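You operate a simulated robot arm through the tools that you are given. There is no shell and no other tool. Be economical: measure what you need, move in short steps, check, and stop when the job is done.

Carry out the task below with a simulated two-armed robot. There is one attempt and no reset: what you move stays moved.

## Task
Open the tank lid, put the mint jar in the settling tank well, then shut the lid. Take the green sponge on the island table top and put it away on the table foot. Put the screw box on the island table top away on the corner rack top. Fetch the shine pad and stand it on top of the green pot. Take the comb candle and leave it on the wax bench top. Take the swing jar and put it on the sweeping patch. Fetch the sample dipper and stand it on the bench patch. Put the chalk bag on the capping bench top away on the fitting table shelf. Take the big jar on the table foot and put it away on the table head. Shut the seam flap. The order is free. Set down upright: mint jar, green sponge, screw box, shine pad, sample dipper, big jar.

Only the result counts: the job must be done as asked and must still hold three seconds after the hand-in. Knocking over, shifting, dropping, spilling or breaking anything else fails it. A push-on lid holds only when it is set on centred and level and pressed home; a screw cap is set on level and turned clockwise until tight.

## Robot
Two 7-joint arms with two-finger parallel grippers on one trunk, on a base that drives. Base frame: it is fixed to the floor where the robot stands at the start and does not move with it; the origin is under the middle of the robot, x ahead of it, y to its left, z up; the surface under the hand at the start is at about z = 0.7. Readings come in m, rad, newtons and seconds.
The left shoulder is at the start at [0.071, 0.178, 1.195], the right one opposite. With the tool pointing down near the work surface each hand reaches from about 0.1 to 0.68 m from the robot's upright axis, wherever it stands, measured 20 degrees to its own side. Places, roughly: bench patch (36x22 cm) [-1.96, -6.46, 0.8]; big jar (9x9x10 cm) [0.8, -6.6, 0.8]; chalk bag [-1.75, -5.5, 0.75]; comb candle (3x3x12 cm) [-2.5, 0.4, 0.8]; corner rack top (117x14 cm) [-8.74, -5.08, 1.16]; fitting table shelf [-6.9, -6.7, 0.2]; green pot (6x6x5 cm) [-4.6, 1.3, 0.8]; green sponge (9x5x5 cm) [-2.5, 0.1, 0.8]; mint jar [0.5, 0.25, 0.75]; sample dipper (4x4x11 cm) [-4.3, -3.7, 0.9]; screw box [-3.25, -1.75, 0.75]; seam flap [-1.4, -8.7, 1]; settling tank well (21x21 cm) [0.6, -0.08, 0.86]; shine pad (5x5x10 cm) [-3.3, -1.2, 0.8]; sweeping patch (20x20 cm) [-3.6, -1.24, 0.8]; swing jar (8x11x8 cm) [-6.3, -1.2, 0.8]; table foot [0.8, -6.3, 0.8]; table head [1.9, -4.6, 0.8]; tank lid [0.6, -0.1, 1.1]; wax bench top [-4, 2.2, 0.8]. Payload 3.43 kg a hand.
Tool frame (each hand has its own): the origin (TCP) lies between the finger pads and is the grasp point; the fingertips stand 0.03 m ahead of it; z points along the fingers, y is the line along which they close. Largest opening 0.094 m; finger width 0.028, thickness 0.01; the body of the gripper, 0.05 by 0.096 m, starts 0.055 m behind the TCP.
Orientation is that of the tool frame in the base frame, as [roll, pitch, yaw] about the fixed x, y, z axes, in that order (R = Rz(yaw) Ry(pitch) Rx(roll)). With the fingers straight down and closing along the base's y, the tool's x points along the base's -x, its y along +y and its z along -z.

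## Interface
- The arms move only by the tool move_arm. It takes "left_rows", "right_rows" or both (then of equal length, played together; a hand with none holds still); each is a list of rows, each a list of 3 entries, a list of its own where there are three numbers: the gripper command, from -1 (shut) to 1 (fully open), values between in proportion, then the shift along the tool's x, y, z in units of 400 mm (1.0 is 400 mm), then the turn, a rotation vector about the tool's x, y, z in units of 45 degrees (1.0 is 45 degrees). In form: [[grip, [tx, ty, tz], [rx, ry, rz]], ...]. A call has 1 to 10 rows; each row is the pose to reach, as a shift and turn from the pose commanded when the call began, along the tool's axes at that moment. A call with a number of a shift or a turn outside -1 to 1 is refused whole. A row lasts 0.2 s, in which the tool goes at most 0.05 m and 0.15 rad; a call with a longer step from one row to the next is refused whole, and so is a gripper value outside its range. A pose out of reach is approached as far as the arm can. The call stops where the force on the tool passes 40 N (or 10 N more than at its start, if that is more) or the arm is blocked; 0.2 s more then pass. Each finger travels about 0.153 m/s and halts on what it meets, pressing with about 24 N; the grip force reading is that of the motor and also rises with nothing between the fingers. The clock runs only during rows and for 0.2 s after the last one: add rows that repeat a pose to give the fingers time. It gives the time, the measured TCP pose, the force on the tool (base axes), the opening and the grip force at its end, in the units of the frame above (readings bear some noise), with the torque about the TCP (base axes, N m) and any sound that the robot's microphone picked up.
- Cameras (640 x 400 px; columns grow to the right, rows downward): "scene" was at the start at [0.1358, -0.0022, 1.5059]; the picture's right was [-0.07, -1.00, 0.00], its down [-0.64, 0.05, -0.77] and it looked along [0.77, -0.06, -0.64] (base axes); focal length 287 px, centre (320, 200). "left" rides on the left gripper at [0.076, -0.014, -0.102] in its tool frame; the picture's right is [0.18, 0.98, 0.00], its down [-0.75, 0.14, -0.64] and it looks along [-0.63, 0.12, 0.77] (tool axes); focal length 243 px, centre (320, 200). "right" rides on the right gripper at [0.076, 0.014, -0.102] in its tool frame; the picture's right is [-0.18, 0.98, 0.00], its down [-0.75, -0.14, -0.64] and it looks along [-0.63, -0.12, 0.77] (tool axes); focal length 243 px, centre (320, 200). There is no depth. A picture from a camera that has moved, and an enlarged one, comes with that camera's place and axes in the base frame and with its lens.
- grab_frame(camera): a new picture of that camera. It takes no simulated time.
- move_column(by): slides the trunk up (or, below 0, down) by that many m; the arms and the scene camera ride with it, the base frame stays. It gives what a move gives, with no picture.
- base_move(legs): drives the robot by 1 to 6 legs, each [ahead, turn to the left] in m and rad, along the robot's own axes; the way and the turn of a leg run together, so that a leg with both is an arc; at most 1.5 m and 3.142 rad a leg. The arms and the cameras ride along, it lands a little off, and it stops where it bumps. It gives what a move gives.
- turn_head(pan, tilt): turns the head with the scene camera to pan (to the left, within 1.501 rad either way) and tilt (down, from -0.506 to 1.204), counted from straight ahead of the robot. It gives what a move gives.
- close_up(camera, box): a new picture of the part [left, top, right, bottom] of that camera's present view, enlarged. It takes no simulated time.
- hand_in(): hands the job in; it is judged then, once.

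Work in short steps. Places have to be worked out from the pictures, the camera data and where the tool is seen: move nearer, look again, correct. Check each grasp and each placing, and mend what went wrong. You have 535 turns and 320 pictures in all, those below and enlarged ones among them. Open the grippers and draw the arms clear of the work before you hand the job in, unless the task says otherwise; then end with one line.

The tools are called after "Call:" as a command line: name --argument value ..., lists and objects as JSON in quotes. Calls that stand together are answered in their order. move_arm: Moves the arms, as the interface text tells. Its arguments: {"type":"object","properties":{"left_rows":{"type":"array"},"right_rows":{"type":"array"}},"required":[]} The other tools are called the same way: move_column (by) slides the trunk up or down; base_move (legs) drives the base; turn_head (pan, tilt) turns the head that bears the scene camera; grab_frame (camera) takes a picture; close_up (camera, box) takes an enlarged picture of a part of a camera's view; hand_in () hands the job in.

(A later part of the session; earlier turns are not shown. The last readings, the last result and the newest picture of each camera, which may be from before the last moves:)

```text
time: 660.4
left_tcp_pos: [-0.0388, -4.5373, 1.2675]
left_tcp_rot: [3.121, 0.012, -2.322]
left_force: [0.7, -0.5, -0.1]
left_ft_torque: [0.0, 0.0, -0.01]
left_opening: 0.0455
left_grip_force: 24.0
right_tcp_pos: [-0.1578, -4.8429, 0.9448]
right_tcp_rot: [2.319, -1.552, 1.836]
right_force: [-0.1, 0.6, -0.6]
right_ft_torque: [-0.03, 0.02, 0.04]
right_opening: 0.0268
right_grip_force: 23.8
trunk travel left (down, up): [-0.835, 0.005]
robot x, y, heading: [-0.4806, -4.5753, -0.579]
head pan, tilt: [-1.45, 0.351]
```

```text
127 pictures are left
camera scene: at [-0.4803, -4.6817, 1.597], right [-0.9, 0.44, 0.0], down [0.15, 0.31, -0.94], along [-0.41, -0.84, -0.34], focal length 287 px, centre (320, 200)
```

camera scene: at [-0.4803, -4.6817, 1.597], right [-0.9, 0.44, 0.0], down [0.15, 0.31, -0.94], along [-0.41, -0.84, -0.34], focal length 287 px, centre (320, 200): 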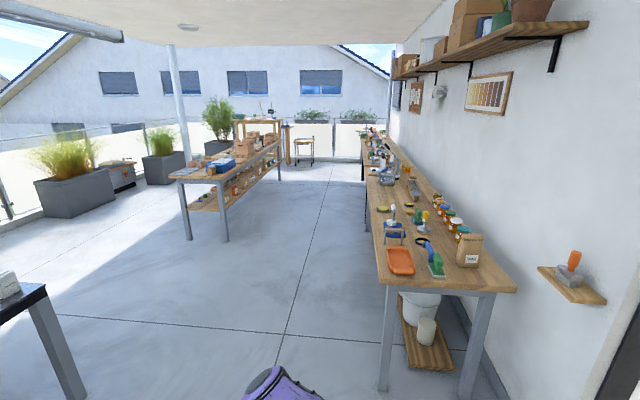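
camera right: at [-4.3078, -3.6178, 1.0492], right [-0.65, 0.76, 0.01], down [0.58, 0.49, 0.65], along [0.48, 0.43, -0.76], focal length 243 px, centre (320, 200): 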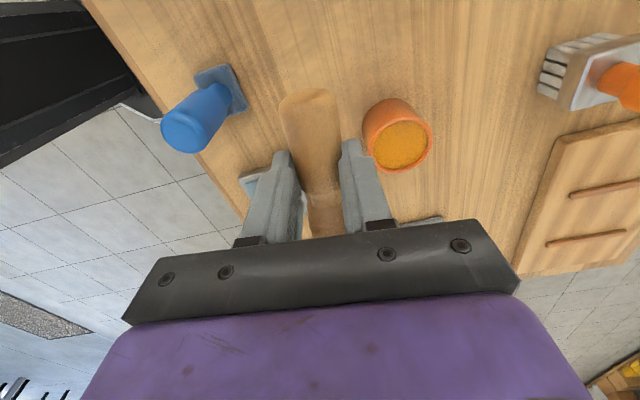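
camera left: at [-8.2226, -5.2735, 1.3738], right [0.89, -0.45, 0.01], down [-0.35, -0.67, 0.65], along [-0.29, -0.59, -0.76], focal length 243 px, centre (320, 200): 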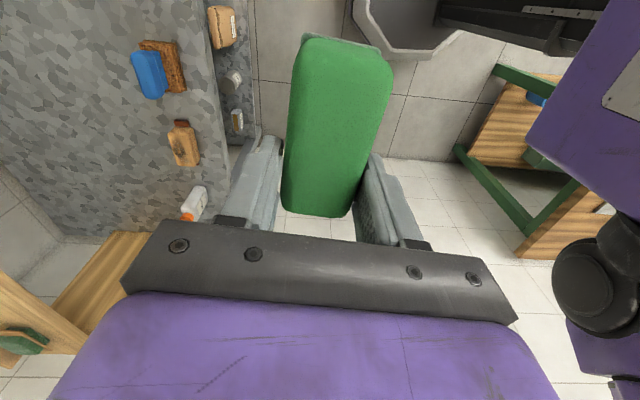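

I see the capping bench along the outer wall with the brown chalk bag near its end; the patch is further along at its front edge. I drive along to face it.

Call:
base_move --legs '[[0.6, 0], [0, -1.55], [1.2, 0], [1.2, 0], [0, -1.571]]'

Call:
turn_head --pan 0.0 --tilt 0.65

Call:
grab_frame --camera "scene"

```text
time: 682.7
left_tcp_pos: [-1.7189, -6.9398, 1.2658]
left_tcp_rot: [3.12, 0.013, 0.832]
left_force: [-0.3, 0.3, -0.7]
left_ft_torque: [0.03, -0.03, -0.01]
left_opening: 0.0453
left_grip_force: 24.0
right_tcp_pos: [-1.603, -6.6314, 0.9454]
right_tcp_rot: [2.31, -1.553, -1.281]
right_force: [0.5, 0.7, -0.5]
right_ft_torque: [0.0, -0.02, 0.04]
right_opening: 0.027
right_grip_force: 24.0
trunk travel left (down, up): [-0.835, 0.005]
robot x, y, heading: [-1.2713, -6.8951, 2.576]
head pan, tilt: [-1.45, 0.351]
```

```text
time: 684.2
left_tcp_pos: [-1.7177, -6.9392, 1.2664]
left_tcp_rot: [3.12, 0.013, 0.833]
left_force: [-0.2, 0.8, 0.2]
left_ft_torque: [0.0, -0.01, 0.0]
left_opening: 0.0451
left_grip_force: 24.2
right_tcp_pos: [-1.6038, -6.6314, 0.9457]
right_tcp_rot: [2.311, -1.553, -1.283]
right_force: [-0.9, -0.1, 0.2]
right_ft_torque: [-0.01, -0.02, -0.04]
right_opening: 0.0268
right_grip_force: 23.9
trunk travel left (down, up): [-0.835, 0.005]
robot x, y, heading: [-1.2757, -6.8981, 2.574]
head pan, tilt: [0.0, 0.649]
```

```text
126 pictures are left
camera scene: at [-1.3913, -6.82, 1.5699], right [0.54, 0.84, 0.0], down [0.51, -0.32, -0.8], along [-0.67, 0.43, -0.6], focal length 287 px, centre (320, 200)
```

scene: 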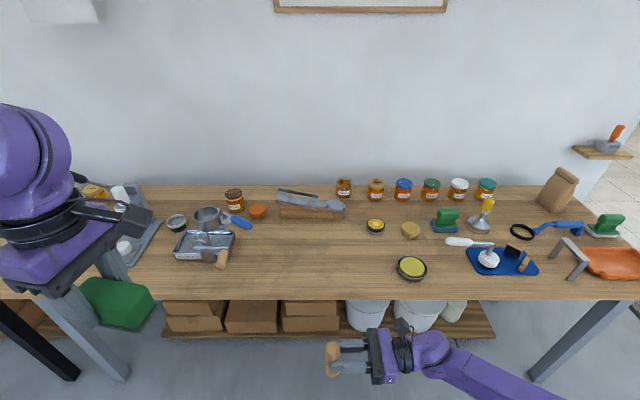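

The patch area (≈(319,261)) is empty. I drive in 0.41 m slightly left so the dipper is over the patch and the forearm clears the green-lidded tin.

Call:
base_move --legs '[[0, 0.32], [0.41, 0], [0, -0.315]]'

Call:
turn_head --pan -0.1 --tilt 0.95

Call:
grab_frame --camera "scene"

```text
time: 688.8
left_tcp_pos: [-2.1156, -6.8382, 1.2675]
left_tcp_rot: [3.121, 0.013, 0.835]
left_force: [-0.1, 0.0, 0.2]
left_ft_torque: [-0.01, 0.0, 0.0]
left_opening: 0.0456
left_grip_force: 23.9
right_tcp_pos: [-2.0011, -6.5302, 0.9457]
right_tcp_rot: [2.323, -1.553, -1.292]
right_force: [-0.6, -0.1, -0.8]
right_ft_torque: [0.02, 0.0, -0.01]
right_opening: 0.0267
right_grip_force: 23.7
trunk travel left (down, up): [-0.835, 0.005]
robot x, y, heading: [-1.672, -6.7922, 2.581]
head pan, tilt: [0.0, 0.649]
```

```text
time: 689.6
left_tcp_pos: [-2.1155, -6.8361, 1.2674]
left_tcp_rot: [3.12, 0.01, 0.838]
left_force: [0.0, 0.2, -1.3]
left_ft_torque: [0.01, -0.01, 0.0]
left_opening: 0.0456
left_grip_force: 23.9
right_tcp_pos: [-2.0012, -6.5294, 0.9444]
right_tcp_rot: [2.296, -1.555, -1.265]
right_force: [-0.6, -0.8, 0.2]
right_ft_torque: [0.03, 0.01, 0.01]
right_opening: 0.027
right_grip_force: 24.4
trunk travel left (down, up): [-0.835, 0.005]
robot x, y, heading: [-1.6735, -6.7935, 2.581]
head pan, tilt: [-0.099, 0.949]
```

```text
125 pictures are left
camera scene: at [-1.7724, -6.7185, 1.5458], right [0.61, 0.79, 0.0], down [0.64, -0.5, -0.58], along [-0.46, 0.36, -0.81], focal length 287 px, centre (320, 200)
```

scene: 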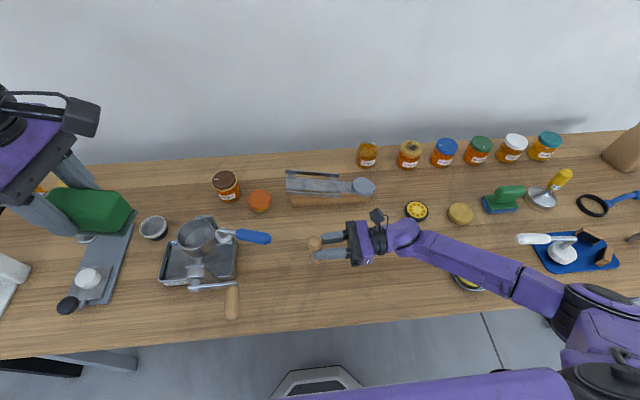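

Dipper hangs over the patch. I lower it (tool −x) toward the bench.

Call:
move_arm --right_rows '[[-1, [-0.05, 0, 0], [0, 0, 0]], [-1, [-0.1, 0, 0], [0, 0, 0]], [-1, [-0.145, 0, 0], [0, 0, 0]]]'

Call:
close_up --camera "scene" --box '[260, 180, 560, 340]'

```text
time: 690.4
left_tcp_pos: [-2.1149, -6.8381, 1.2666]
left_tcp_rot: [3.121, 0.011, 0.838]
left_force: [-0.4, -0.5, -1.0]
left_ft_torque: [0.02, -0.02, -0.01]
left_opening: 0.0453
left_grip_force: 24.0
right_tcp_pos: [-2.0006, -6.5288, 0.8876]
right_tcp_rot: [2.32, -1.554, -1.288]
right_force: [-0.2, -0.4, -0.1]
right_ft_torque: [0.02, 0.01, -0.01]
right_opening: 0.0267
right_grip_force: 23.8
trunk travel left (down, up): [-0.835, 0.005]
robot x, y, heading: [-1.6687, -6.7957, 2.579]
head pan, tilt: [-0.099, 0.949]
```

```text
2.13 times, centred on (410, 260) of scene
camera zoom: at [-1.7727, -6.719, 1.5458], right [0.61, 0.79, 0.0], down [0.64, -0.5, -0.58], along [-0.46, 0.36, -0.81], focal length 613 px, centre (128, 72)
```

zoom: 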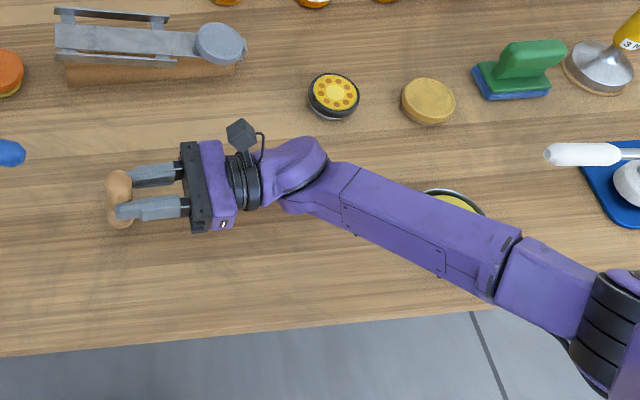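

Call:
move_arm --right_rows '[[-1, [-0.015, 0, 0], [0, 0, 0]], [-1, [-0.025, 0, 0], [0, 0, 0]], [-1, [-0.033, 0, 0], [0, 0, 0]], [-1, [-0.04, 0, 0], [0, 0, 0]], [-1, [-0.046, 0, 0], [0, 0, 0]]]'

```text
time: 691.6
left_tcp_pos: [-2.1153, -6.8382, 1.2659]
left_tcp_rot: [3.122, 0.013, 0.838]
left_force: [-0.4, -0.1, 0.5]
left_ft_torque: [0.0, 0.0, -0.02]
left_opening: 0.0455
left_grip_force: 24.5
right_tcp_pos: [-2.0024, -6.5275, 0.868]
right_tcp_rot: [2.31, -1.552, -1.278]
right_force: [0.3, 0.7, -0.7]
right_ft_torque: [0.01, 0.01, 0.02]
right_opening: 0.0265
right_grip_force: 23.7
trunk travel left (down, up): [-0.835, 0.005]
robot x, y, heading: [-1.6716, -6.7919, 2.573]
head pan, tilt: [-0.099, 0.949]
```

No contact yet; I lower further in small steps.

Call:
move_arm --right_rows '[[-1, [-0.008, 0, 0], [0, 0, 0]], [-1, [-0.016, 0, 0], [0, 0, 0]], [-1, [-0.024, 0, 0], [0, 0, 0]], [-1, [-0.032, 0, 0], [0, 0, 0]], [-1, [-0.038, 0, 0], [0, 0, 0]]]'

Call:
grab_frame --camera "right"

```text
time: 692.8
left_tcp_pos: [-2.1142, -6.8388, 1.2675]
left_tcp_rot: [3.123, 0.013, 0.839]
left_force: [0.0, 0.0, -0.4]
left_ft_torque: [-0.02, -0.01, 0.0]
left_opening: 0.0455
left_grip_force: 24.1
right_tcp_pos: [-2.0005, -6.5298, 0.8547]
right_tcp_rot: [2.124, -1.553, -1.091]
right_force: [-2.4, 2.3, 20.9]
right_ft_torque: [-0.44, 0.21, -0.05]
right_opening: 0.0269
right_grip_force: 24.1
trunk travel left (down, up): [-0.835, 0.005]
robot x, y, heading: [-1.6692, -6.7933, 2.58]
head pan, tilt: [-0.099, 0.949]
```

```text
123 pictures are left
camera right: at [-1.96, -6.4349, 0.9337], right [-0.84, 0.51, -0.17], down [0.44, 0.49, -0.75], along [-0.3, -0.71, -0.64], focal length 243 px, centre (320, 200)
```

right: 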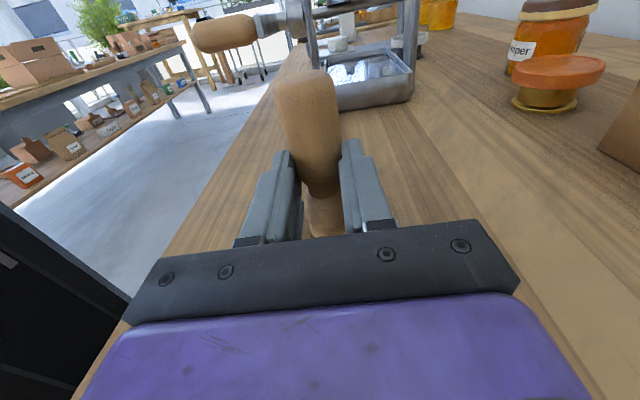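

Contact through the dipper's base (20.9 N). I ease slightly, open, and withdraw the hand sideways.

Call:
move_arm --right_rows '[[-1, [0.003, 0, 0], [0, 0, 0]], [-0.7, [0.003, 0, 0], [0, 0, 0]], [-0.3, [0.003, 0, 0], [0, 0, 0]], [0.1, [0.003, 0, 0], [0, 0, 0]], [0.1, [0.003, 0, 0], [0, 0, 0]]]'

Call:
grab_frame --camera "right"

```text
time: 694.0
left_tcp_pos: [-2.1155, -6.8372, 1.2671]
left_tcp_rot: [3.121, 0.011, 0.839]
left_force: [-0.4, 0.0, -0.1]
left_ft_torque: [-0.02, 0.01, 0.0]
left_opening: 0.0454
left_grip_force: 24.1
right_tcp_pos: [-2.001, -6.5271, 0.8549]
right_tcp_rot: [2.348, -1.555, -1.315]
right_force: [0.8, -0.7, 0.0]
right_ft_torque: [0.0, 0.02, -0.02]
right_opening: 0.0517
right_grip_force: 0.0
trunk travel left (down, up): [-0.835, 0.005]
robot x, y, heading: [-1.6722, -6.7945, 2.576]
head pan, tilt: [-0.099, 0.949]
```

```text
122 pictures are left
camera right: at [-1.9605, -6.4334, 0.9326], right [-0.84, 0.51, -0.17], down [0.45, 0.49, -0.75], along [-0.29, -0.71, -0.64], focal length 243 px, centre (320, 200)
```

right: 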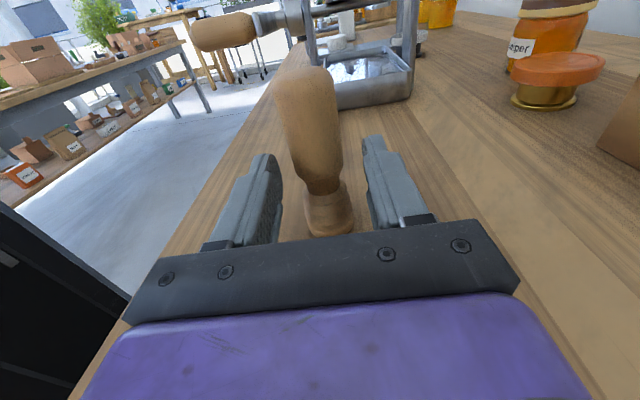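

It stands on its own. I withdraw along the tool axis.

Call:
move_arm --right_rows '[[0.3, [0.003, 0, -0.03], [0, 0, 0]], [0.3, [0.005, 0, -0.1], [0, 0, 0]], [0.3, [0.01, 0, -0.18], [0, 0, 0]], [0.3, [0.03, 0, -0.26], [0, 0, 0]], [0.3, [0.08, 0, -0.34], [0, 0, 0]]]'

Call:
close_up --camera "scene" --box '[240, 180, 480, 330]'

```text
time: 695.2
left_tcp_pos: [-2.1149, -6.8363, 1.2677]
left_tcp_rot: [3.122, 0.011, 0.836]
left_force: [0.5, 0.1, -0.9]
left_ft_torque: [-0.01, 0.05, 0.0]
left_opening: 0.0453
left_grip_force: 23.9
right_tcp_pos: [-1.9297, -6.4108, 0.8891]
right_tcp_rot: [2.197, -1.554, -1.164]
right_force: [0.5, -0.1, 0.2]
right_ft_torque: [0.02, -0.01, 0.02]
right_opening: 0.0613
right_grip_force: 0.0
trunk travel left (down, up): [-0.835, 0.005]
robot x, y, heading: [-1.6729, -6.7917, 2.578]
head pan, tilt: [-0.099, 0.949]
```

```text
2.67 times, centred on (360, 255) of scene
camera zoom: at [-1.7714, -6.7183, 1.5458], right [0.61, 0.79, 0.0], down [0.64, -0.5, -0.58], along [-0.46, 0.36, -0.81], focal length 766 px, centre (213, 53)
```

zoom: 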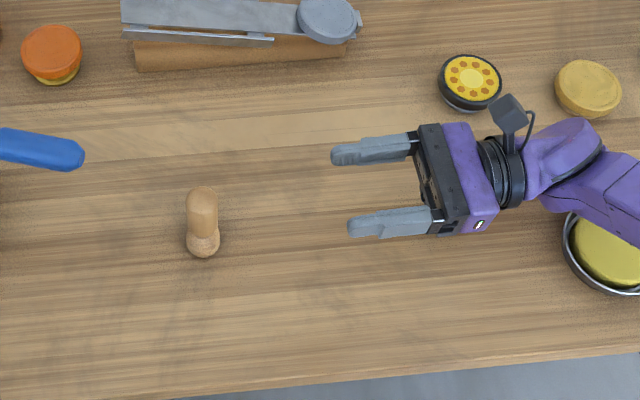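

Dipper stands on the bench patch. I raise the right hand and rotate it back to tool-down, then head for the black table with the sponge.

Call:
move_arm --right_rows '[[0.3, [0.12, 0, 0], [0, 0, 0]], [0.3, [0.24, 0, 0], [0, 0, 0]], [0.3, [0.36, 0, 0], [0, 0, 0]], [0.3, [0.48, 0, 0], [0, 0, 0]], [0.3, [0.6, 0, 0], [0, 0, 0]]]'

Call:
base_move --legs '[[-0.5, 0]]'

Call:
move_arm --right_rows '[[1, [0, 0, 0], [0, -0.18, 0]], [1, [0, 0, 0], [0, -0.36, 0]], [1, [0, 0, 0], [0, -0.54, 0]], [1, [0, 0, 0], [0, -0.72, 0]], [1, [0, 0, 0], [0, -0.9, 0]], [1, [0, 0, 0], [0, -1, 0]]]'

Call:
move_arm --right_rows '[[1, [0, 0, 0], [0, -0.18, 0]], [1, [0, 0, 0], [0, -0.36, 0]], [1, [0, 0, 0], [0, -0.54, 0]], [1, [0, 0, 0], [0, -0.72, 0]], [1, [0, 0, 0], [0, -0.9, 0]], [1, [0, 0, 0], [0, -1, 0]]]'

```text
time: 696.4
left_tcp_pos: [-2.1155, -6.8391, 1.2675]
left_tcp_rot: [3.123, 0.013, 0.837]
left_force: [0.0, -0.4, -1.1]
left_ft_torque: [0.02, 0.02, 0.01]
left_opening: 0.0453
left_grip_force: 24.3
right_tcp_pos: [-1.9313, -6.4149, 1.1301]
right_tcp_rot: [2.324, -1.555, -1.291]
right_force: [-0.9, -0.6, 0.3]
right_ft_torque: [0.03, 0.01, 0.0]
right_opening: 0.0611
right_grip_force: 0.1
trunk travel left (down, up): [-0.835, 0.005]
robot x, y, heading: [-1.6712, -6.7929, 2.58]
head pan, tilt: [-0.099, 0.949]
```

```text
time: 699.3
left_tcp_pos: [-1.6895, -7.1067, 1.2664]
left_tcp_rot: [3.12, 0.013, 0.845]
left_force: [-0.3, 0.9, -0.5]
left_ft_torque: [-0.01, -0.01, 0.01]
left_opening: 0.0453
left_grip_force: 23.6
right_tcp_pos: [-1.5066, -6.6819, 1.1294]
right_tcp_rot: [2.333, -1.556, -1.293]
right_force: [0.0, 0.5, 0.4]
right_ft_torque: [-0.02, -0.03, 0.01]
right_opening: 0.0612
right_grip_force: 0.1
trunk travel left (down, up): [-0.835, 0.005]
robot x, y, heading: [-1.245, -7.0611, 2.584]
head pan, tilt: [-0.099, 0.949]
```

```text
time: 700.7
left_tcp_pos: [-1.6882, -7.1071, 1.2667]
left_tcp_rot: [3.121, 0.013, 0.844]
left_force: [-0.3, 0.5, -0.2]
left_ft_torque: [-0.02, 0.04, 0.05]
left_opening: 0.0454
left_grip_force: 24.0
right_tcp_pos: [-1.5074, -6.6821, 1.1292]
right_tcp_rot: [3.124, -0.772, -2.09]
right_force: [0.1, 0.0, -0.4]
right_ft_torque: [-0.01, -0.01, 0.03]
right_opening: 0.0941
right_grip_force: 0.0
trunk travel left (down, up): [-0.835, 0.005]
robot x, y, heading: [-1.247, -7.0596, 2.586]
head pan, tilt: [-0.099, 0.949]
```

```text
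time: 702.1
left_tcp_pos: [-1.6875, -7.1084, 1.2675]
left_tcp_rot: [3.119, 0.012, 0.845]
left_force: [0.1, 0.5, -1.4]
left_ft_torque: [-0.03, 0.02, -0.01]
left_opening: 0.0455
left_grip_force: 23.7
right_tcp_pos: [-1.5075, -6.6822, 1.1297]
right_tcp_rot: [3.129, 0.014, -2.103]
right_force: [-0.2, 0.6, 0.0]
right_ft_torque: [-0.01, 0.01, -0.01]
right_opening: 0.0941
right_grip_force: 0.0
trunk travel left (down, up): [-0.835, 0.005]
robot x, y, heading: [-1.2457, -7.0571, 2.588]
head pan, tilt: [-0.099, 0.949]
```

I drive toward the table's foot end and look.

Call:
base_move --legs '[[0, -1.576], [0.85, 0], [0, -1.571], [0.5, 0]]'

Call:
turn_head --pan 0.5 --tilt 0.6

Call:
grab_frame --camera "scene"

```text
time: 716.9
left_tcp_pos: [0.081, -6.5698, 1.2672]
left_tcp_rot: [3.121, 0.011, -2.305]
left_force: [-0.2, -0.8, -0.9]
left_ft_torque: [-0.05, -0.02, 0.0]
left_opening: 0.0456
left_grip_force: 24.0
right_tcp_pos: [-0.1002, -6.9915, 1.1295]
right_tcp_rot: [3.128, 0.011, 1.034]
right_force: [-0.7, -0.3, 0.3]
right_ft_torque: [-0.01, -0.01, 0.0]
right_opening: 0.0941
right_grip_force: 0.2
trunk travel left (down, up): [-0.835, 0.005]
robot x, y, heading: [-0.3534, -6.6129, -0.558]
head pan, tilt: [-0.099, 0.949]
```

```text
time: 717.9
left_tcp_pos: [0.0827, -6.5693, 1.2673]
left_tcp_rot: [3.12, 0.012, -2.304]
left_force: [0.6, 0.5, 0.3]
left_ft_torque: [-0.01, -0.03, -0.03]
left_opening: 0.0451
left_grip_force: 23.9
right_tcp_pos: [-0.1002, -6.9929, 1.1295]
right_tcp_rot: [3.129, 0.01, 1.032]
right_force: [-0.2, 0.2, -0.5]
right_ft_torque: [0.0, -0.02, -0.02]
right_opening: 0.094
right_grip_force: 0.0
trunk travel left (down, up): [-0.835, 0.005]
robot x, y, heading: [-0.3545, -6.6162, -0.563]
head pan, tilt: [0.499, 0.6]
```

```text
120 pictures are left
camera scene: at [-0.2286, -6.6434, 1.5742], right [-0.06, -1.0, 0.0], down [-0.56, 0.04, -0.82], along [0.82, -0.05, -0.57], focal length 287 px, centre (320, 200)
```

scene: 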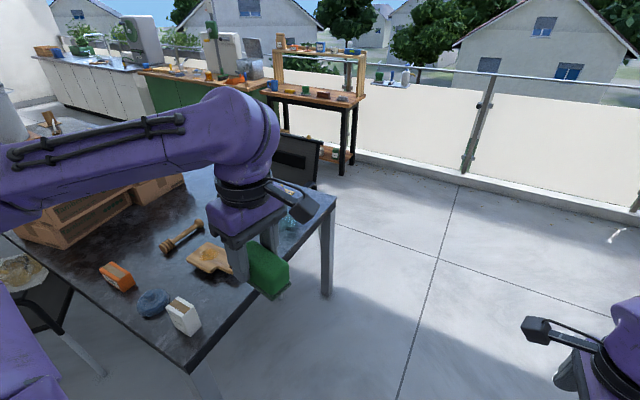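

The table's foot end is ahead-left; the big glass jar is near its far corner. I position in front of that end, facing along the table.

Call:
base_move --legs '[[0.8, 0], [0, 1.571], [0.22, 0]]'

Call:
turn_head --pan 0.0 --tilt 0.85

Call:
grab_frame --camera "scene"

```text
time: 727.4
left_tcp_pos: [0.3649, -6.4157, 1.2689]
left_tcp_rot: [3.123, 0.012, -0.691]
left_force: [0.1, 0.8, -0.2]
left_ft_torque: [0.03, 0.02, 0.0]
left_opening: 0.0453
left_grip_force: 24.0
right_tcp_pos: [0.7954, -6.5813, 1.1306]
right_tcp_rot: [3.128, 0.011, 2.644]
right_force: [-0.6, -0.7, -0.1]
right_ft_torque: [-0.02, 0.0, -0.01]
right_opening: 0.094
right_grip_force: 0.1
trunk travel left (down, up): [-0.835, 0.005]
robot x, y, heading: [0.4297, -6.8579, 1.054]
head pan, tilt: [0.499, 0.6]
```

```text
time: 728.3
left_tcp_pos: [0.3657, -6.4143, 1.2668]
left_tcp_rot: [3.119, 0.013, -0.692]
left_force: [-0.3, -0.7, 0.4]
left_ft_torque: [-0.03, -0.01, -0.02]
left_opening: 0.0452
left_grip_force: 23.6
right_tcp_pos: [0.7962, -6.5798, 1.1288]
right_tcp_rot: [3.13, 0.011, 2.646]
right_force: [-0.5, 0.7, 0.0]
right_ft_torque: [-0.01, 0.01, 0.01]
right_opening: 0.0939
right_grip_force: 0.1
trunk travel left (down, up): [-0.835, 0.005]
robot x, y, heading: [0.4287, -6.8545, 1.052]
head pan, tilt: [0.0, 0.85]
```

```text
119 pictures are left
camera scene: at [0.4927, -6.7407, 1.5533], right [0.87, -0.5, 0.0], down [-0.37, -0.65, -0.66], along [0.33, 0.57, -0.75], focal length 287 px, centre (320, 200)
```

scene: 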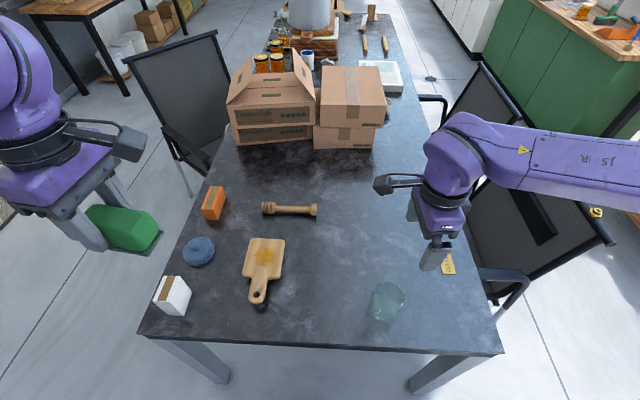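

Clear view: big glass jar at lower right, free space left of it. I bring the sponge to ≈(0.645,-6.435) and lower.

Call:
move_arm --left_rows '[[-1, [0.09, -0.06, 0], [0, 0, 0]], [-1, [0.18, -0.12, 0], [0, 0, 0]], [-1, [0.27, -0.18, 0.02], [0, 0, 0]], [-1, [0.36, -0.24, 0.06], [0, 0, 0]], [-1, [0.45, -0.31, 0.1], [0, 0, 0]], [-1, [0.52, -0.37, 0.16], [0, 0, 0]], [-1, [0.57, -0.405, 0.24], [0, 0, 0]], [-1, [0.57, -0.405, 0.36], [0, 0, 0]], [-1, [0.57, -0.405, 0.48], [0, 0, 0]], [-1, [0.57, -0.405, 0.6], [0, 0, 0]]]'

Call:
move_arm --left_rows '[[-1, [0, 0, 0.1], [0, 0, 0]], [-1, [0, 0, 0.2], [0, 0, 0]], [-1, [0, 0, 0.3], [0, 0, 0]]]'

Call:
grab_frame --camera "scene"

```text
time: 730.5
left_tcp_pos: [0.6423, -6.4198, 1.0418]
left_tcp_rot: [3.14, -0.063, -0.639]
left_force: [0.3, 0.3, -0.9]
left_ft_torque: [-0.02, 0.02, 0.01]
left_opening: 0.0453
left_grip_force: 23.8
right_tcp_pos: [0.7968, -6.5783, 1.128]
right_tcp_rot: [3.132, 0.012, 2.647]
right_force: [0.4, 0.2, -0.3]
right_ft_torque: [-0.04, 0.04, 0.01]
right_opening: 0.0938
right_grip_force: 0.1
trunk travel left (down, up): [-0.835, 0.005]
robot x, y, heading: [0.4325, -6.8555, 1.049]
head pan, tilt: [0.0, 0.85]
```

```text
time: 731.3
left_tcp_pos: [0.6362, -6.4345, 0.9007]
left_tcp_rot: [3.123, 0.011, -0.686]
left_force: [-0.3, 0.4, -0.7]
left_ft_torque: [0.0, 0.0, -0.02]
left_opening: 0.0454
left_grip_force: 23.6
right_tcp_pos: [0.7967, -6.5799, 1.1291]
right_tcp_rot: [3.129, 0.011, 2.645]
right_force: [-0.4, 0.6, -0.2]
right_ft_torque: [0.0, 0.02, -0.01]
right_opening: 0.0943
right_grip_force: 0.0
trunk travel left (down, up): [-0.835, 0.005]
robot x, y, heading: [0.4294, -6.8499, 1.05]
head pan, tilt: [0.0, 0.85]
```

```text
118 pictures are left
camera scene: at [0.4935, -6.7408, 1.5533], right [0.87, -0.5, 0.0], down [-0.37, -0.65, -0.66], along [0.33, 0.57, -0.75], focal length 287 px, centre (320, 200)
```

scene: 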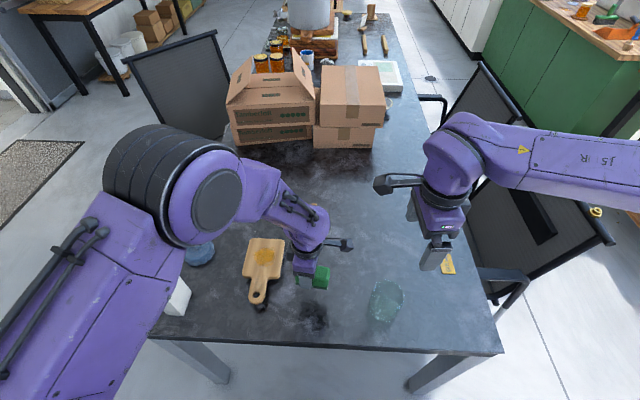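

Position is fine. I lower to contact.

Call:
move_arm --left_rows '[[-1, [0, 0, 0.06], [0, 0, 0]], [-1, [0, 0, 0.11], [0, 0, 0]], [-1, [0, 0, 0.135], [0, 0, 0]], [-1, [0, 0, 0.15], [0, 0, 0]], [-1, [0, 0, 0.165], [0, 0, 0]], [-1, [0, 0, 0.18], [0, 0, 0]], [-1, [0, 0, 0.195], [0, 0, 0]]]'

```text
time: 732.9
left_tcp_pos: [0.6362, -6.4377, 0.8231]
left_tcp_rot: [3.12, 0.012, -0.694]
left_force: [0.3, 0.3, -1.0]
left_ft_torque: [-0.01, -0.01, -0.01]
left_opening: 0.0454
left_grip_force: 23.8
right_tcp_pos: [0.7957, -6.5797, 1.1285]
right_tcp_rot: [3.131, 0.012, 2.645]
right_force: [-0.2, -0.4, 0.8]
right_ft_torque: [0.01, 0.0, -0.01]
right_opening: 0.0939
right_grip_force: 0.0
trunk travel left (down, up): [-0.835, 0.005]
robot x, y, heading: [0.43, -6.8534, 1.053]
head pan, tilt: [0.0, 0.85]
```

Not yet; the table may be at 0.75. I continue in small steps.

Call:
move_arm --left_rows '[[-1, [0, 0, 0.015], [0, 0, 0]], [-1, [0, 0, 0.03], [0, 0, 0]], [-1, [0, 0, 0.045], [0, 0, 0]], [-1, [0, 0, 0.057], [0, 0, 0]], [-1, [0, 0, 0.067], [0, 0, 0]], [-1, [0, 0, 0.077], [0, 0, 0]]]'

```text
time: 734.3
left_tcp_pos: [0.6334, -6.4392, 0.7958]
left_tcp_rot: [3.129, 0.014, -0.691]
left_force: [-6.7, 3.6, 29.1]
left_ft_torque: [-0.01, -0.06, -0.03]
left_opening: 0.0456
left_grip_force: 24.3
right_tcp_pos: [0.7935, -6.5827, 1.1303]
right_tcp_rot: [3.126, 0.012, 2.647]
right_force: [-0.8, 0.1, 0.5]
right_ft_torque: [0.0, -0.04, -0.02]
right_opening: 0.0938
right_grip_force: 0.0
trunk travel left (down, up): [-0.835, 0.005]
robot x, y, heading: [0.4242, -6.8547, 1.053]
head pan, tilt: [0.0, 0.85]
```

Contact at the 0.75 table. I release and rise.

Call:
move_arm --left_rows '[[-0.6, [0, 0, -0.004], [0, 0, 0]], [0, [0, 0, -0.004], [0, 0, 0]], [0.4, [0, 0, -0.004], [0, 0, 0]], [0.4, [0, 0, -0.05], [0, 0, 0]], [0.4, [0, 0, -0.15], [0, 0, 0]], [0.4, [0, 0, -0.27], [0, 0, 0]], [0.4, [0, 0, -0.39], [0, 0, 0]], [0.4, [0, 0, -0.51], [0, 0, 0]], [0.4, [0, 0, -0.63], [0, 0, 0]]]'

Call:
move_arm --left_rows '[[0.4, [-0.08, 0.04, -0.08], [0, 0, 0.1]], [0.4, [-0.16, 0.08, -0.16], [0, 0, 0.25]], [0.4, [-0.24, 0.12, -0.24], [0, 0, 0.4]], [0.4, [-0.32, 0.16, -0.3], [0, 0, 0.55]], [0.4, [-0.4, 0.2, -0.34], [0, 0, 0.7]], [0.4, [-0.46, 0.26, -0.36], [0, 0, 0.85]], [0.4, [-0.5, 0.3, -0.38], [0, 0, 1]]]'

Call:
grab_frame --camera "scene"

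```text
time: 736.3
left_tcp_pos: [0.6084, -6.4776, 0.9496]
left_tcp_rot: [2.918, -0.037, -0.654]
left_force: [-0.4, 0.1, 0.2]
left_ft_torque: [0.01, -0.01, 0.04]
left_opening: 0.0659
left_grip_force: 0.0
right_tcp_pos: [0.7972, -6.5807, 1.1295]
right_tcp_rot: [3.129, 0.011, 2.644]
right_force: [-0.1, -0.6, 0.5]
right_ft_torque: [0.02, 0.01, 0.02]
right_opening: 0.0941
right_grip_force: 0.0
trunk travel left (down, up): [-0.835, 0.005]
robot x, y, heading: [0.4268, -6.8515, 1.05]
head pan, tilt: [0.0, 0.85]
stopped in row 9 (left hand): the arm was blocked; the commanded pose is now the measured one
```

```text
time: 737.9
left_tcp_pos: [0.3968, -6.4185, 1.1156]
left_tcp_rot: [3.005, -0.179, -1.441]
left_force: [-0.2, -0.3, -0.4]
left_ft_torque: [0.01, -0.02, 0.04]
left_opening: 0.0657
left_grip_force: 0.0
right_tcp_pos: [0.7949, -6.5808, 1.129]
right_tcp_rot: [3.127, 0.012, 2.645]
right_force: [-0.4, 0.4, -0.6]
right_ft_torque: [-0.01, -0.02, -0.01]
right_opening: 0.0937
right_grip_force: 0.2
trunk travel left (down, up): [-0.835, 0.005]
robot x, y, heading: [0.4317, -6.855, 1.048]
head pan, tilt: [0.0, 0.85]
```

```text
117 pictures are left
camera scene: at [0.4915, -6.7416, 1.5534], right [0.87, -0.5, 0.0], down [-0.37, -0.65, -0.66], along [0.33, 0.57, -0.75], focal length 287 px, centre (320, 200)
```

scene: 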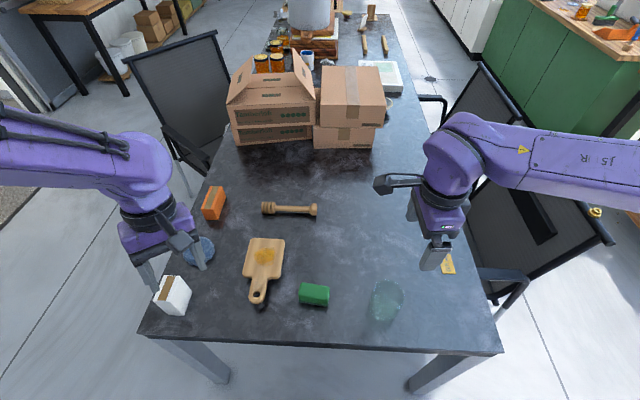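

Sponge is set down. Now the big jar: zoom for its shape.

Call:
close_up --camera "scene" --box '[290, 250, 450, 350]'

Call:
grab_frame --camera "right"

```text
4.00 times, centred on (370, 300) of scene
camera zoom: at [0.4915, -6.7416, 1.5534], right [0.87, -0.5, 0.0], down [-0.37, -0.65, -0.66], along [0.33, 0.57, -0.75], focal length 1150 px, centre (120, -200)
```

zoom: 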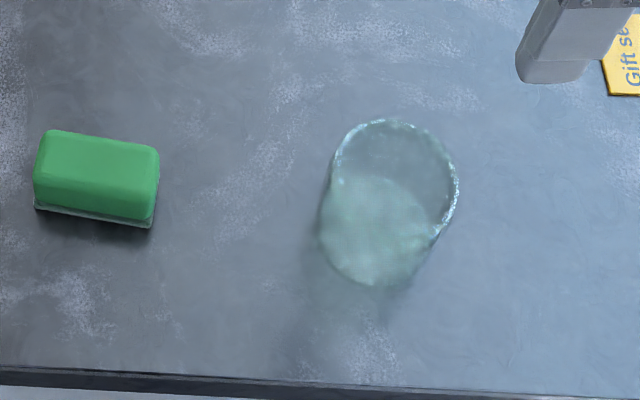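

```text
115 pictures are left
camera right: at [0.7334, -6.5328, 1.2326], right [0.63, 0.78, 0.02], down [0.58, -0.49, 0.65], along [0.51, -0.4, -0.76], focal length 243 px, centre (320, 200)
```

right: 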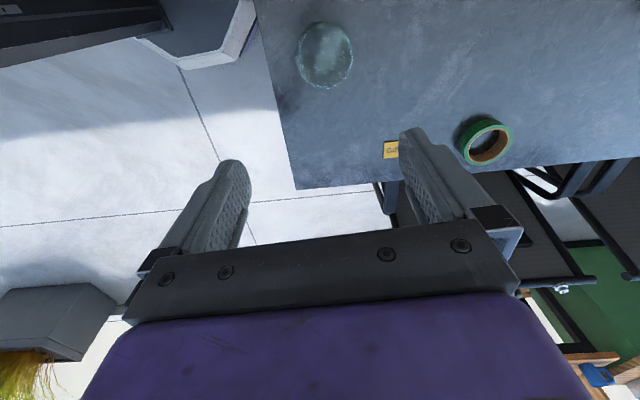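

Jar at ≈(0.79,-6.568), ~8.2 cm wide, top 0.85. I move above and lower to 0.93 to check.

Call:
move_arm --right_rows '[[1, [0.025, 0.025, 0.08], [0, 0, 0]], [1, [0.025, 0.025, 0.2], [0, 0, 0]], [1, [0.025, 0.025, 0.32], [0, 0, 0]], [1, [0.025, 0.025, 0.42], [0, 0, 0]], [1, [0.025, 0.025, 0.5], [0, 0, 0]]]'

Call:
grab_frame --camera "right"

```text
time: 739.1
left_tcp_pos: [0.3977, -6.4175, 1.1166]
left_tcp_rot: [3.003, -0.18, -1.438]
left_force: [-0.1, -0.1, 0.1]
left_ft_torque: [0.01, 0.0, 0.0]
left_opening: 0.0659
left_grip_force: 0.1
right_tcp_pos: [0.7979, -6.5654, 0.9301]
right_tcp_rot: [3.13, 0.011, 2.644]
right_force: [0.2, -0.3, -0.3]
right_ft_torque: [0.01, 0.02, -0.01]
right_opening: 0.0939
right_grip_force: 0.0
trunk travel left (down, up): [-0.835, 0.005]
robot x, y, heading: [0.4295, -6.8564, 1.052]
head pan, tilt: [0.0, 0.85]
```

```text
114 pictures are left
camera right: at [0.7355, -6.5173, 1.0327], right [0.63, 0.78, 0.01], down [0.59, -0.49, 0.65], along [0.51, -0.4, -0.76], focal length 243 px, centre (320, 200)
```

right: 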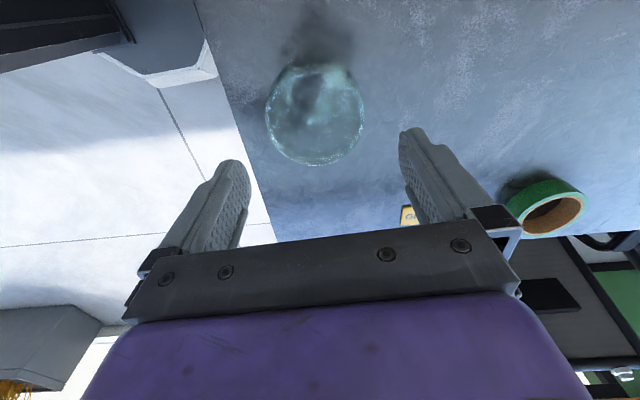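

Nearly centred; shift y −5 mm, descend and close slowly.

Call:
move_arm --right_rows '[[1, [0, -0.012, 0.08], [0, 0, 0]], [1, [0, -0.012, 0.16], [0, 0, 0]], [1, [0, -0.012, 0.23], [0, 0, 0]], [1, [0, -0.012, 0.28], [0, 0, 0]], [1, [0, -0.012, 0.313], [0, 0, 0]]]'

Call:
grab_frame --camera "right"

```text
time: 740.3
left_tcp_pos: [0.3988, -6.418, 1.1151]
left_tcp_rot: [3.003, -0.18, -1.438]
left_force: [0.2, 0.6, 0.1]
left_ft_torque: [0.02, -0.02, -0.01]
left_opening: 0.0656
left_grip_force: 0.1
right_tcp_pos: [0.7972, -6.5695, 0.8039]
right_tcp_rot: [3.129, 0.012, 2.644]
right_force: [0.4, 0.9, -0.1]
right_ft_torque: [0.0, 0.01, -0.02]
right_opening: 0.0938
right_grip_force: 0.0
trunk travel left (down, up): [-0.835, 0.005]
robot x, y, heading: [0.43, -6.8524, 1.051]
head pan, tilt: [0.0, 0.85]
```

```text
113 pictures are left
camera right: at [0.7351, -6.5213, 0.9067], right [0.63, 0.78, 0.01], down [0.59, -0.49, 0.65], along [0.51, -0.4, -0.76], focal length 243 px, centre (320, 200)
```

right: 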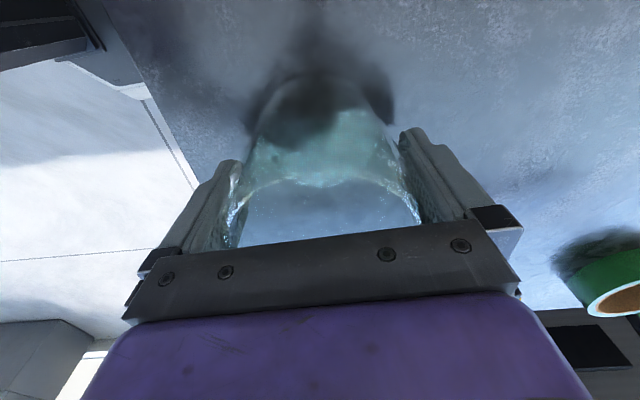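

Fingers straddle the jar. I close and lift.

Call:
move_arm --right_rows '[[0.7, [0, 0, 0], [0, 0, 0]], [0.4, [0, 0, 0], [0, 0, 0]], [0, [0, 0, 0], [0, 0, 0]], [-0.5, [0, 0, 0], [0, 0, 0]], [-1, [0, 0, 0], [0, 0, 0]], [-1, [0, 0, -0.05], [0, 0, 0]], [-1, [0, 0, -0.15], [0, 0, 0]], [-1, [0, 0, -0.25], [0, 0, 0]]]'

Call:
move_arm --right_rows '[[-1, [0, 0, -0.11], [0, 0, 0]], [-1, [0, 0, -0.23], [0, 0, 0]], [-1, [0, 0, -0.35], [0, 0, 0]], [-1, [0, 0, -0.47], [0, 0, 0]], [-1, [0, 0, -0.58], [0, 0, 0]]]'

Call:
grab_frame --camera "right"

```text
time: 742.1
left_tcp_pos: [0.3974, -6.4183, 1.1166]
left_tcp_rot: [3.004, -0.18, -1.438]
left_force: [-0.3, -0.5, -0.6]
left_ft_torque: [0.01, -0.02, -0.04]
left_opening: 0.0656
left_grip_force: 0.0
right_tcp_pos: [0.7937, -6.5708, 0.9029]
right_tcp_rot: [3.128, 0.009, 2.647]
right_force: [-0.9, -1.7, -3.2]
right_ft_torque: [0.05, -0.01, -0.01]
right_opening: 0.0848
right_grip_force: 24.2
trunk travel left (down, up): [-0.835, 0.005]
robot x, y, heading: [0.4315, -6.8573, 1.051]
head pan, tilt: [0.0, 0.85]
```

```text
time: 743.3
left_tcp_pos: [0.3971, -6.4187, 1.1171]
left_tcp_rot: [3.006, -0.18, -1.439]
left_force: [-0.4, -1.5, 0.3]
left_ft_torque: [0.0, -0.04, 0.03]
left_opening: 0.0657
left_grip_force: 0.0
right_tcp_pos: [0.7872, -6.5715, 1.1383]
right_tcp_rot: [3.13, 0.013, 2.644]
right_force: [-0.3, 0.8, -1.6]
right_ft_torque: [-0.01, -0.02, 0.01]
right_opening: 0.0846
right_grip_force: 23.9
trunk travel left (down, up): [-0.835, 0.005]
robot x, y, heading: [0.4282, -6.8563, 1.049]
head pan, tilt: [0.0, 0.85]
```

```text
112 pictures are left
camera right: at [0.7249, -6.5226, 1.2411], right [0.63, 0.78, 0.01], down [0.59, -0.49, 0.65], along [0.51, -0.4, -0.76], focal length 243 px, centre (320, 200)
```

right: 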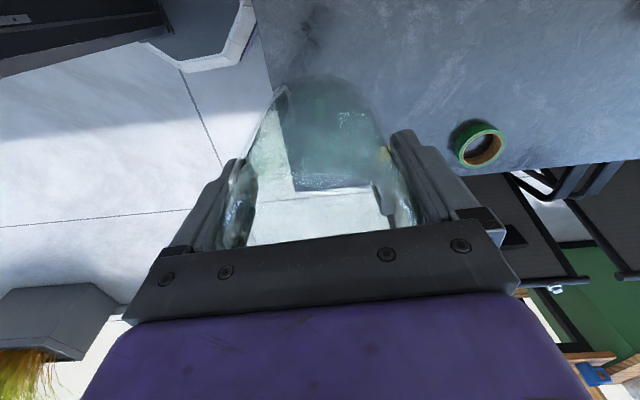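

Big jar held. I drive around the table toward its head end via the wall-side aisle.

Call:
base_move --legs '[[-0.45, 0], [0, 1.531], [1.45, 0], [0, -1.571], [1.2, 0], [0.6, 0]]'

Call:
turn_head --pan -0.3 --tilt 0.3

Call:
grab_frame --camera "scene"

```text
time: 769.0
left_tcp_pos: [-0.0232, -4.5341, 1.1162]
left_tcp_rot: [3.006, -0.179, -1.516]
left_force: [-0.3, 0.7, -0.4]
left_ft_torque: [0.0, 0.0, -0.01]
left_opening: 0.0659
left_grip_force: 0.1
right_tcp_pos: [0.3549, -4.7157, 1.1383]
right_tcp_rot: [3.13, 0.011, 2.568]
right_force: [-0.1, -0.4, -2.2]
right_ft_torque: [-0.02, 0.02, 0.02]
right_opening: 0.0845
right_grip_force: 24.0
trunk travel left (down, up): [-0.835, 0.005]
robot x, y, heading: [-0.0232, -4.9711, 0.974]
head pan, tilt: [0.0, 0.85]
```

```text
time: 770.0
left_tcp_pos: [-0.0215, -4.5331, 1.1163]
left_tcp_rot: [3.004, -0.18, -1.515]
left_force: [-0.4, -0.3, 0.0]
left_ft_torque: [-0.02, 0.03, 0.02]
left_opening: 0.0655
left_grip_force: 0.1
right_tcp_pos: [0.3552, -4.7152, 1.1367]
right_tcp_rot: [3.13, 0.008, 2.569]
right_force: [-0.4, -1.3, -3.2]
right_ft_torque: [-0.01, 0.01, 0.0]
right_opening: 0.0843
right_grip_force: 23.6
trunk travel left (down, up): [-0.835, 0.005]
robot x, y, heading: [-0.0231, -4.9728, 0.97]
head pan, tilt: [-0.3, 0.3]
```

```text
111 pictures are left
camera scene: at [0.077, -4.8688, 1.6016], right [0.63, -0.78, 0.0], down [-0.23, -0.19, -0.95], along [0.75, 0.6, -0.3], focal length 287 px, centre (320, 200)
```

scene: 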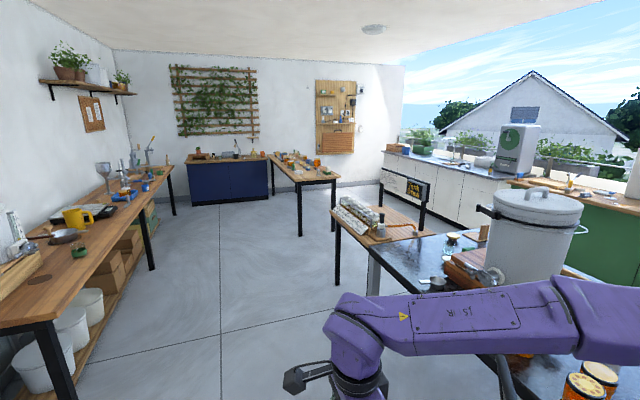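

The table's head region is ahead-right, with a lidded pot and a wooden box. I move up along it and face the table.

Call:
base_move --legs '[[0, 0.04], [1.1, 0], [0, -1.571]]'

Call:
turn_head --pan 0.0 --tilt 0.6

Call:
grab_frame --camera "scene"

```text
time: 779.9
left_tcp_pos: [0.985, -4.0336, 1.1165]
left_tcp_rot: [3.005, -0.18, -3.065]
left_force: [0.1, 0.0, 0.6]
left_ft_torque: [0.03, -0.02, 0.03]
left_opening: 0.0659
left_grip_force: 0.0
right_tcp_pos: [0.8115, -4.4147, 1.1365]
right_tcp_rot: [3.129, 0.012, 1.017]
right_force: [-1.2, 0.6, -1.9]
right_ft_torque: [0.01, 0.01, 0.0]
right_opening: 0.0847
right_grip_force: 24.2
trunk travel left (down, up): [-0.835, 0.005]
robot x, y, heading: [0.5448, -4.0422, -0.578]
head pan, tilt: [-0.3, 0.3]
```

```text
time: 780.7
left_tcp_pos: [0.9849, -4.0345, 1.1157]
left_tcp_rot: [3.005, -0.181, -3.064]
left_force: [-0.2, 0.5, 0.1]
left_ft_torque: [0.05, -0.02, 0.01]
left_opening: 0.0661
left_grip_force: 0.1
right_tcp_pos: [0.8116, -4.4155, 1.1371]
right_tcp_rot: [3.129, 0.011, 1.018]
right_force: [0.3, 0.3, -2.3]
right_ft_torque: [0.01, 0.01, 0.01]
right_opening: 0.0844
right_grip_force: 23.9
trunk travel left (down, up): [-0.835, 0.005]
robot x, y, heading: [0.547, -4.0368, -0.576]
head pan, tilt: [0.0, 0.6]
```

```text
110 pictures are left
camera scene: at [0.6632, -4.1136, 1.5742], right [-0.55, -0.84, 0.0], down [-0.47, 0.31, -0.83], along [0.69, -0.45, -0.56], focal length 287 px, centre (320, 200)
```

scene: 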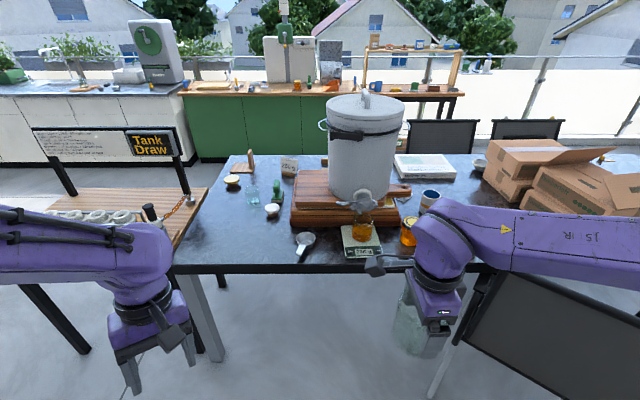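

A free spot exists near the head end at ≈(1.66,-4.34). I drive so the right hand can reach it.

Call:
base_move --legs '[[0, 0.59], [0.72, 0], [0, -0.572]]'

Call:
turn_head --pan -0.1 --tilt 0.85

Call:
grab_frame --camera "scene"

```text
time: 787.8
left_tcp_pos: [1.6947, -4.0274, 1.1155]
left_tcp_rot: [3.003, -0.181, -3.066]
left_force: [0.4, -0.3, 0.2]
left_ft_torque: [-0.01, -0.02, 0.01]
left_opening: 0.0658
left_grip_force: 0.1
right_tcp_pos: [1.5232, -4.4086, 1.1368]
right_tcp_rot: [3.13, 0.011, 1.019]
right_force: [-0.4, -0.3, -1.6]
right_ft_torque: [0.03, 0.0, -0.03]
right_opening: 0.0845
right_grip_force: 23.9
trunk travel left (down, up): [-0.835, 0.005]
robot x, y, heading: [1.2571, -4.0351, -0.572]
head pan, tilt: [0.0, 0.6]
```

```text
time: 788.5
left_tcp_pos: [1.6948, -4.0281, 1.1151]
left_tcp_rot: [3.002, -0.182, -3.065]
left_force: [0.0, -1.6, 0.1]
left_ft_torque: [0.0, 0.0, 0.02]
left_opening: 0.0658
left_grip_force: 0.0
right_tcp_pos: [1.5227, -4.4086, 1.1378]
right_tcp_rot: [3.128, 0.012, 1.02]
right_force: [0.2, 0.5, -2.6]
right_ft_torque: [-0.02, 0.0, -0.01]
right_opening: 0.0843
right_grip_force: 24.5
trunk travel left (down, up): [-0.835, 0.005]
robot x, y, heading: [1.2595, -4.034, -0.574]
head pan, tilt: [-0.099, 0.85]
```

```text
109 pictures are left
camera scene: at [1.3604, -4.1083, 1.5533], right [-0.62, -0.78, 0.0], down [-0.59, 0.47, -0.66], along [0.52, -0.41, -0.75], focal length 287 px, centre (320, 200)
```

scene: 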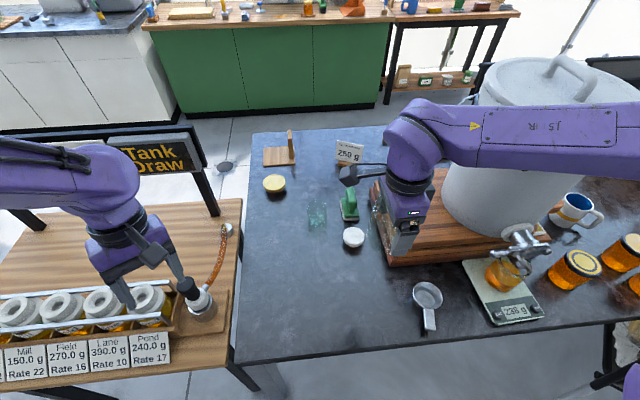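

I move the jar over the free area at (1.66,-4.34) and lower.

Call:
move_arm --right_rows '[[-1, [0.1, 0.06, 0], [0, 0, 0]], [-1, [0.2, 0.12, 0], [0, 0, 0]], [-1, [0.29, 0.18, 0.02], [0, 0, 0]], [-1, [0.325, 0.202, 0.12], [0, 0, 0]], [-1, [0.325, 0.202, 0.24], [0, 0, 0]], [-1, [0.325, 0.202, 0.36], [0, 0, 0]], [-1, [0.325, 0.202, 0.48], [0, 0, 0]], [-1, [0.325, 0.202, 0.6], [0, 0, 0]], [-1, [0.325, 0.202, 0.7], [0, 0, 0]], [-1, [0.325, 0.202, 0.76], [0, 0, 0]]]'

Call:
close_up --camera "scene" --box '[220, 150, 460, 330]'

```text
time: 790.8
left_tcp_pos: [1.6947, -4.0271, 1.1145]
left_tcp_rot: [3.005, -0.182, -3.066]
left_force: [0.2, 0.3, 0.5]
left_ft_torque: [-0.03, 0.02, 0.0]
left_opening: 0.0659
left_grip_force: 0.0
right_tcp_pos: [1.6619, -4.345, 0.8327]
right_tcp_rot: [3.13, 0.014, 1.019]
right_force: [-0.4, 0.1, -2.6]
right_ft_torque: [-0.04, 0.02, 0.02]
right_opening: 0.0844
right_grip_force: 24.4
trunk travel left (down, up): [-0.835, 0.005]
robot x, y, heading: [1.2573, -4.0314, -0.572]
head pan, tilt: [-0.099, 0.85]
```

```text
2.22 times, centred on (340, 240) of scene
camera zoom: at [1.3613, -4.1079, 1.5533], right [-0.62, -0.78, 0.0], down [-0.59, 0.47, -0.66], along [0.52, -0.41, -0.75], focal length 639 px, centre (276, 111)
```

zoom: 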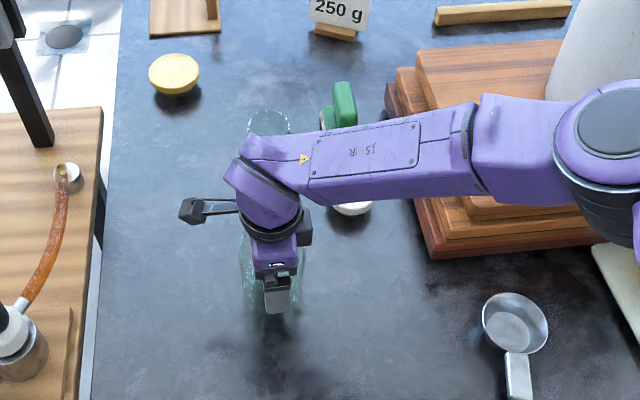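

Call:
move_arm --right_rows '[[-1, [0, 0, 0.03], [0, 0, 0]], [-1, [0, 0, 0.05], [0, 0, 0]], [-1, [0, 0, 0.062], [0, 0, 0]], [-1, [0, 0, 0.072], [0, 0, 0]], [-1, [0, 0, 0.08], [0, 0, 0]]]'

```text
time: 792.0
left_tcp_pos: [1.6947, -4.0257, 1.1162]
left_tcp_rot: [3.005, -0.179, -3.064]
left_force: [-0.2, -0.3, -0.1]
left_ft_torque: [0.0, 0.0, -0.02]
left_opening: 0.0656
left_grip_force: 0.1
right_tcp_pos: [1.6601, -4.3447, 0.8034]
right_tcp_rot: [3.126, 0.011, 1.017]
right_force: [3.6, -2.9, 15.8]
right_ft_torque: [0.13, 0.37, -0.02]
right_opening: 0.0848
right_grip_force: 24.3
trunk travel left (down, up): [-0.835, 0.005]
robot x, y, heading: [1.2581, -4.0371, -0.569]
head pan, tilt: [-0.099, 0.85]
```

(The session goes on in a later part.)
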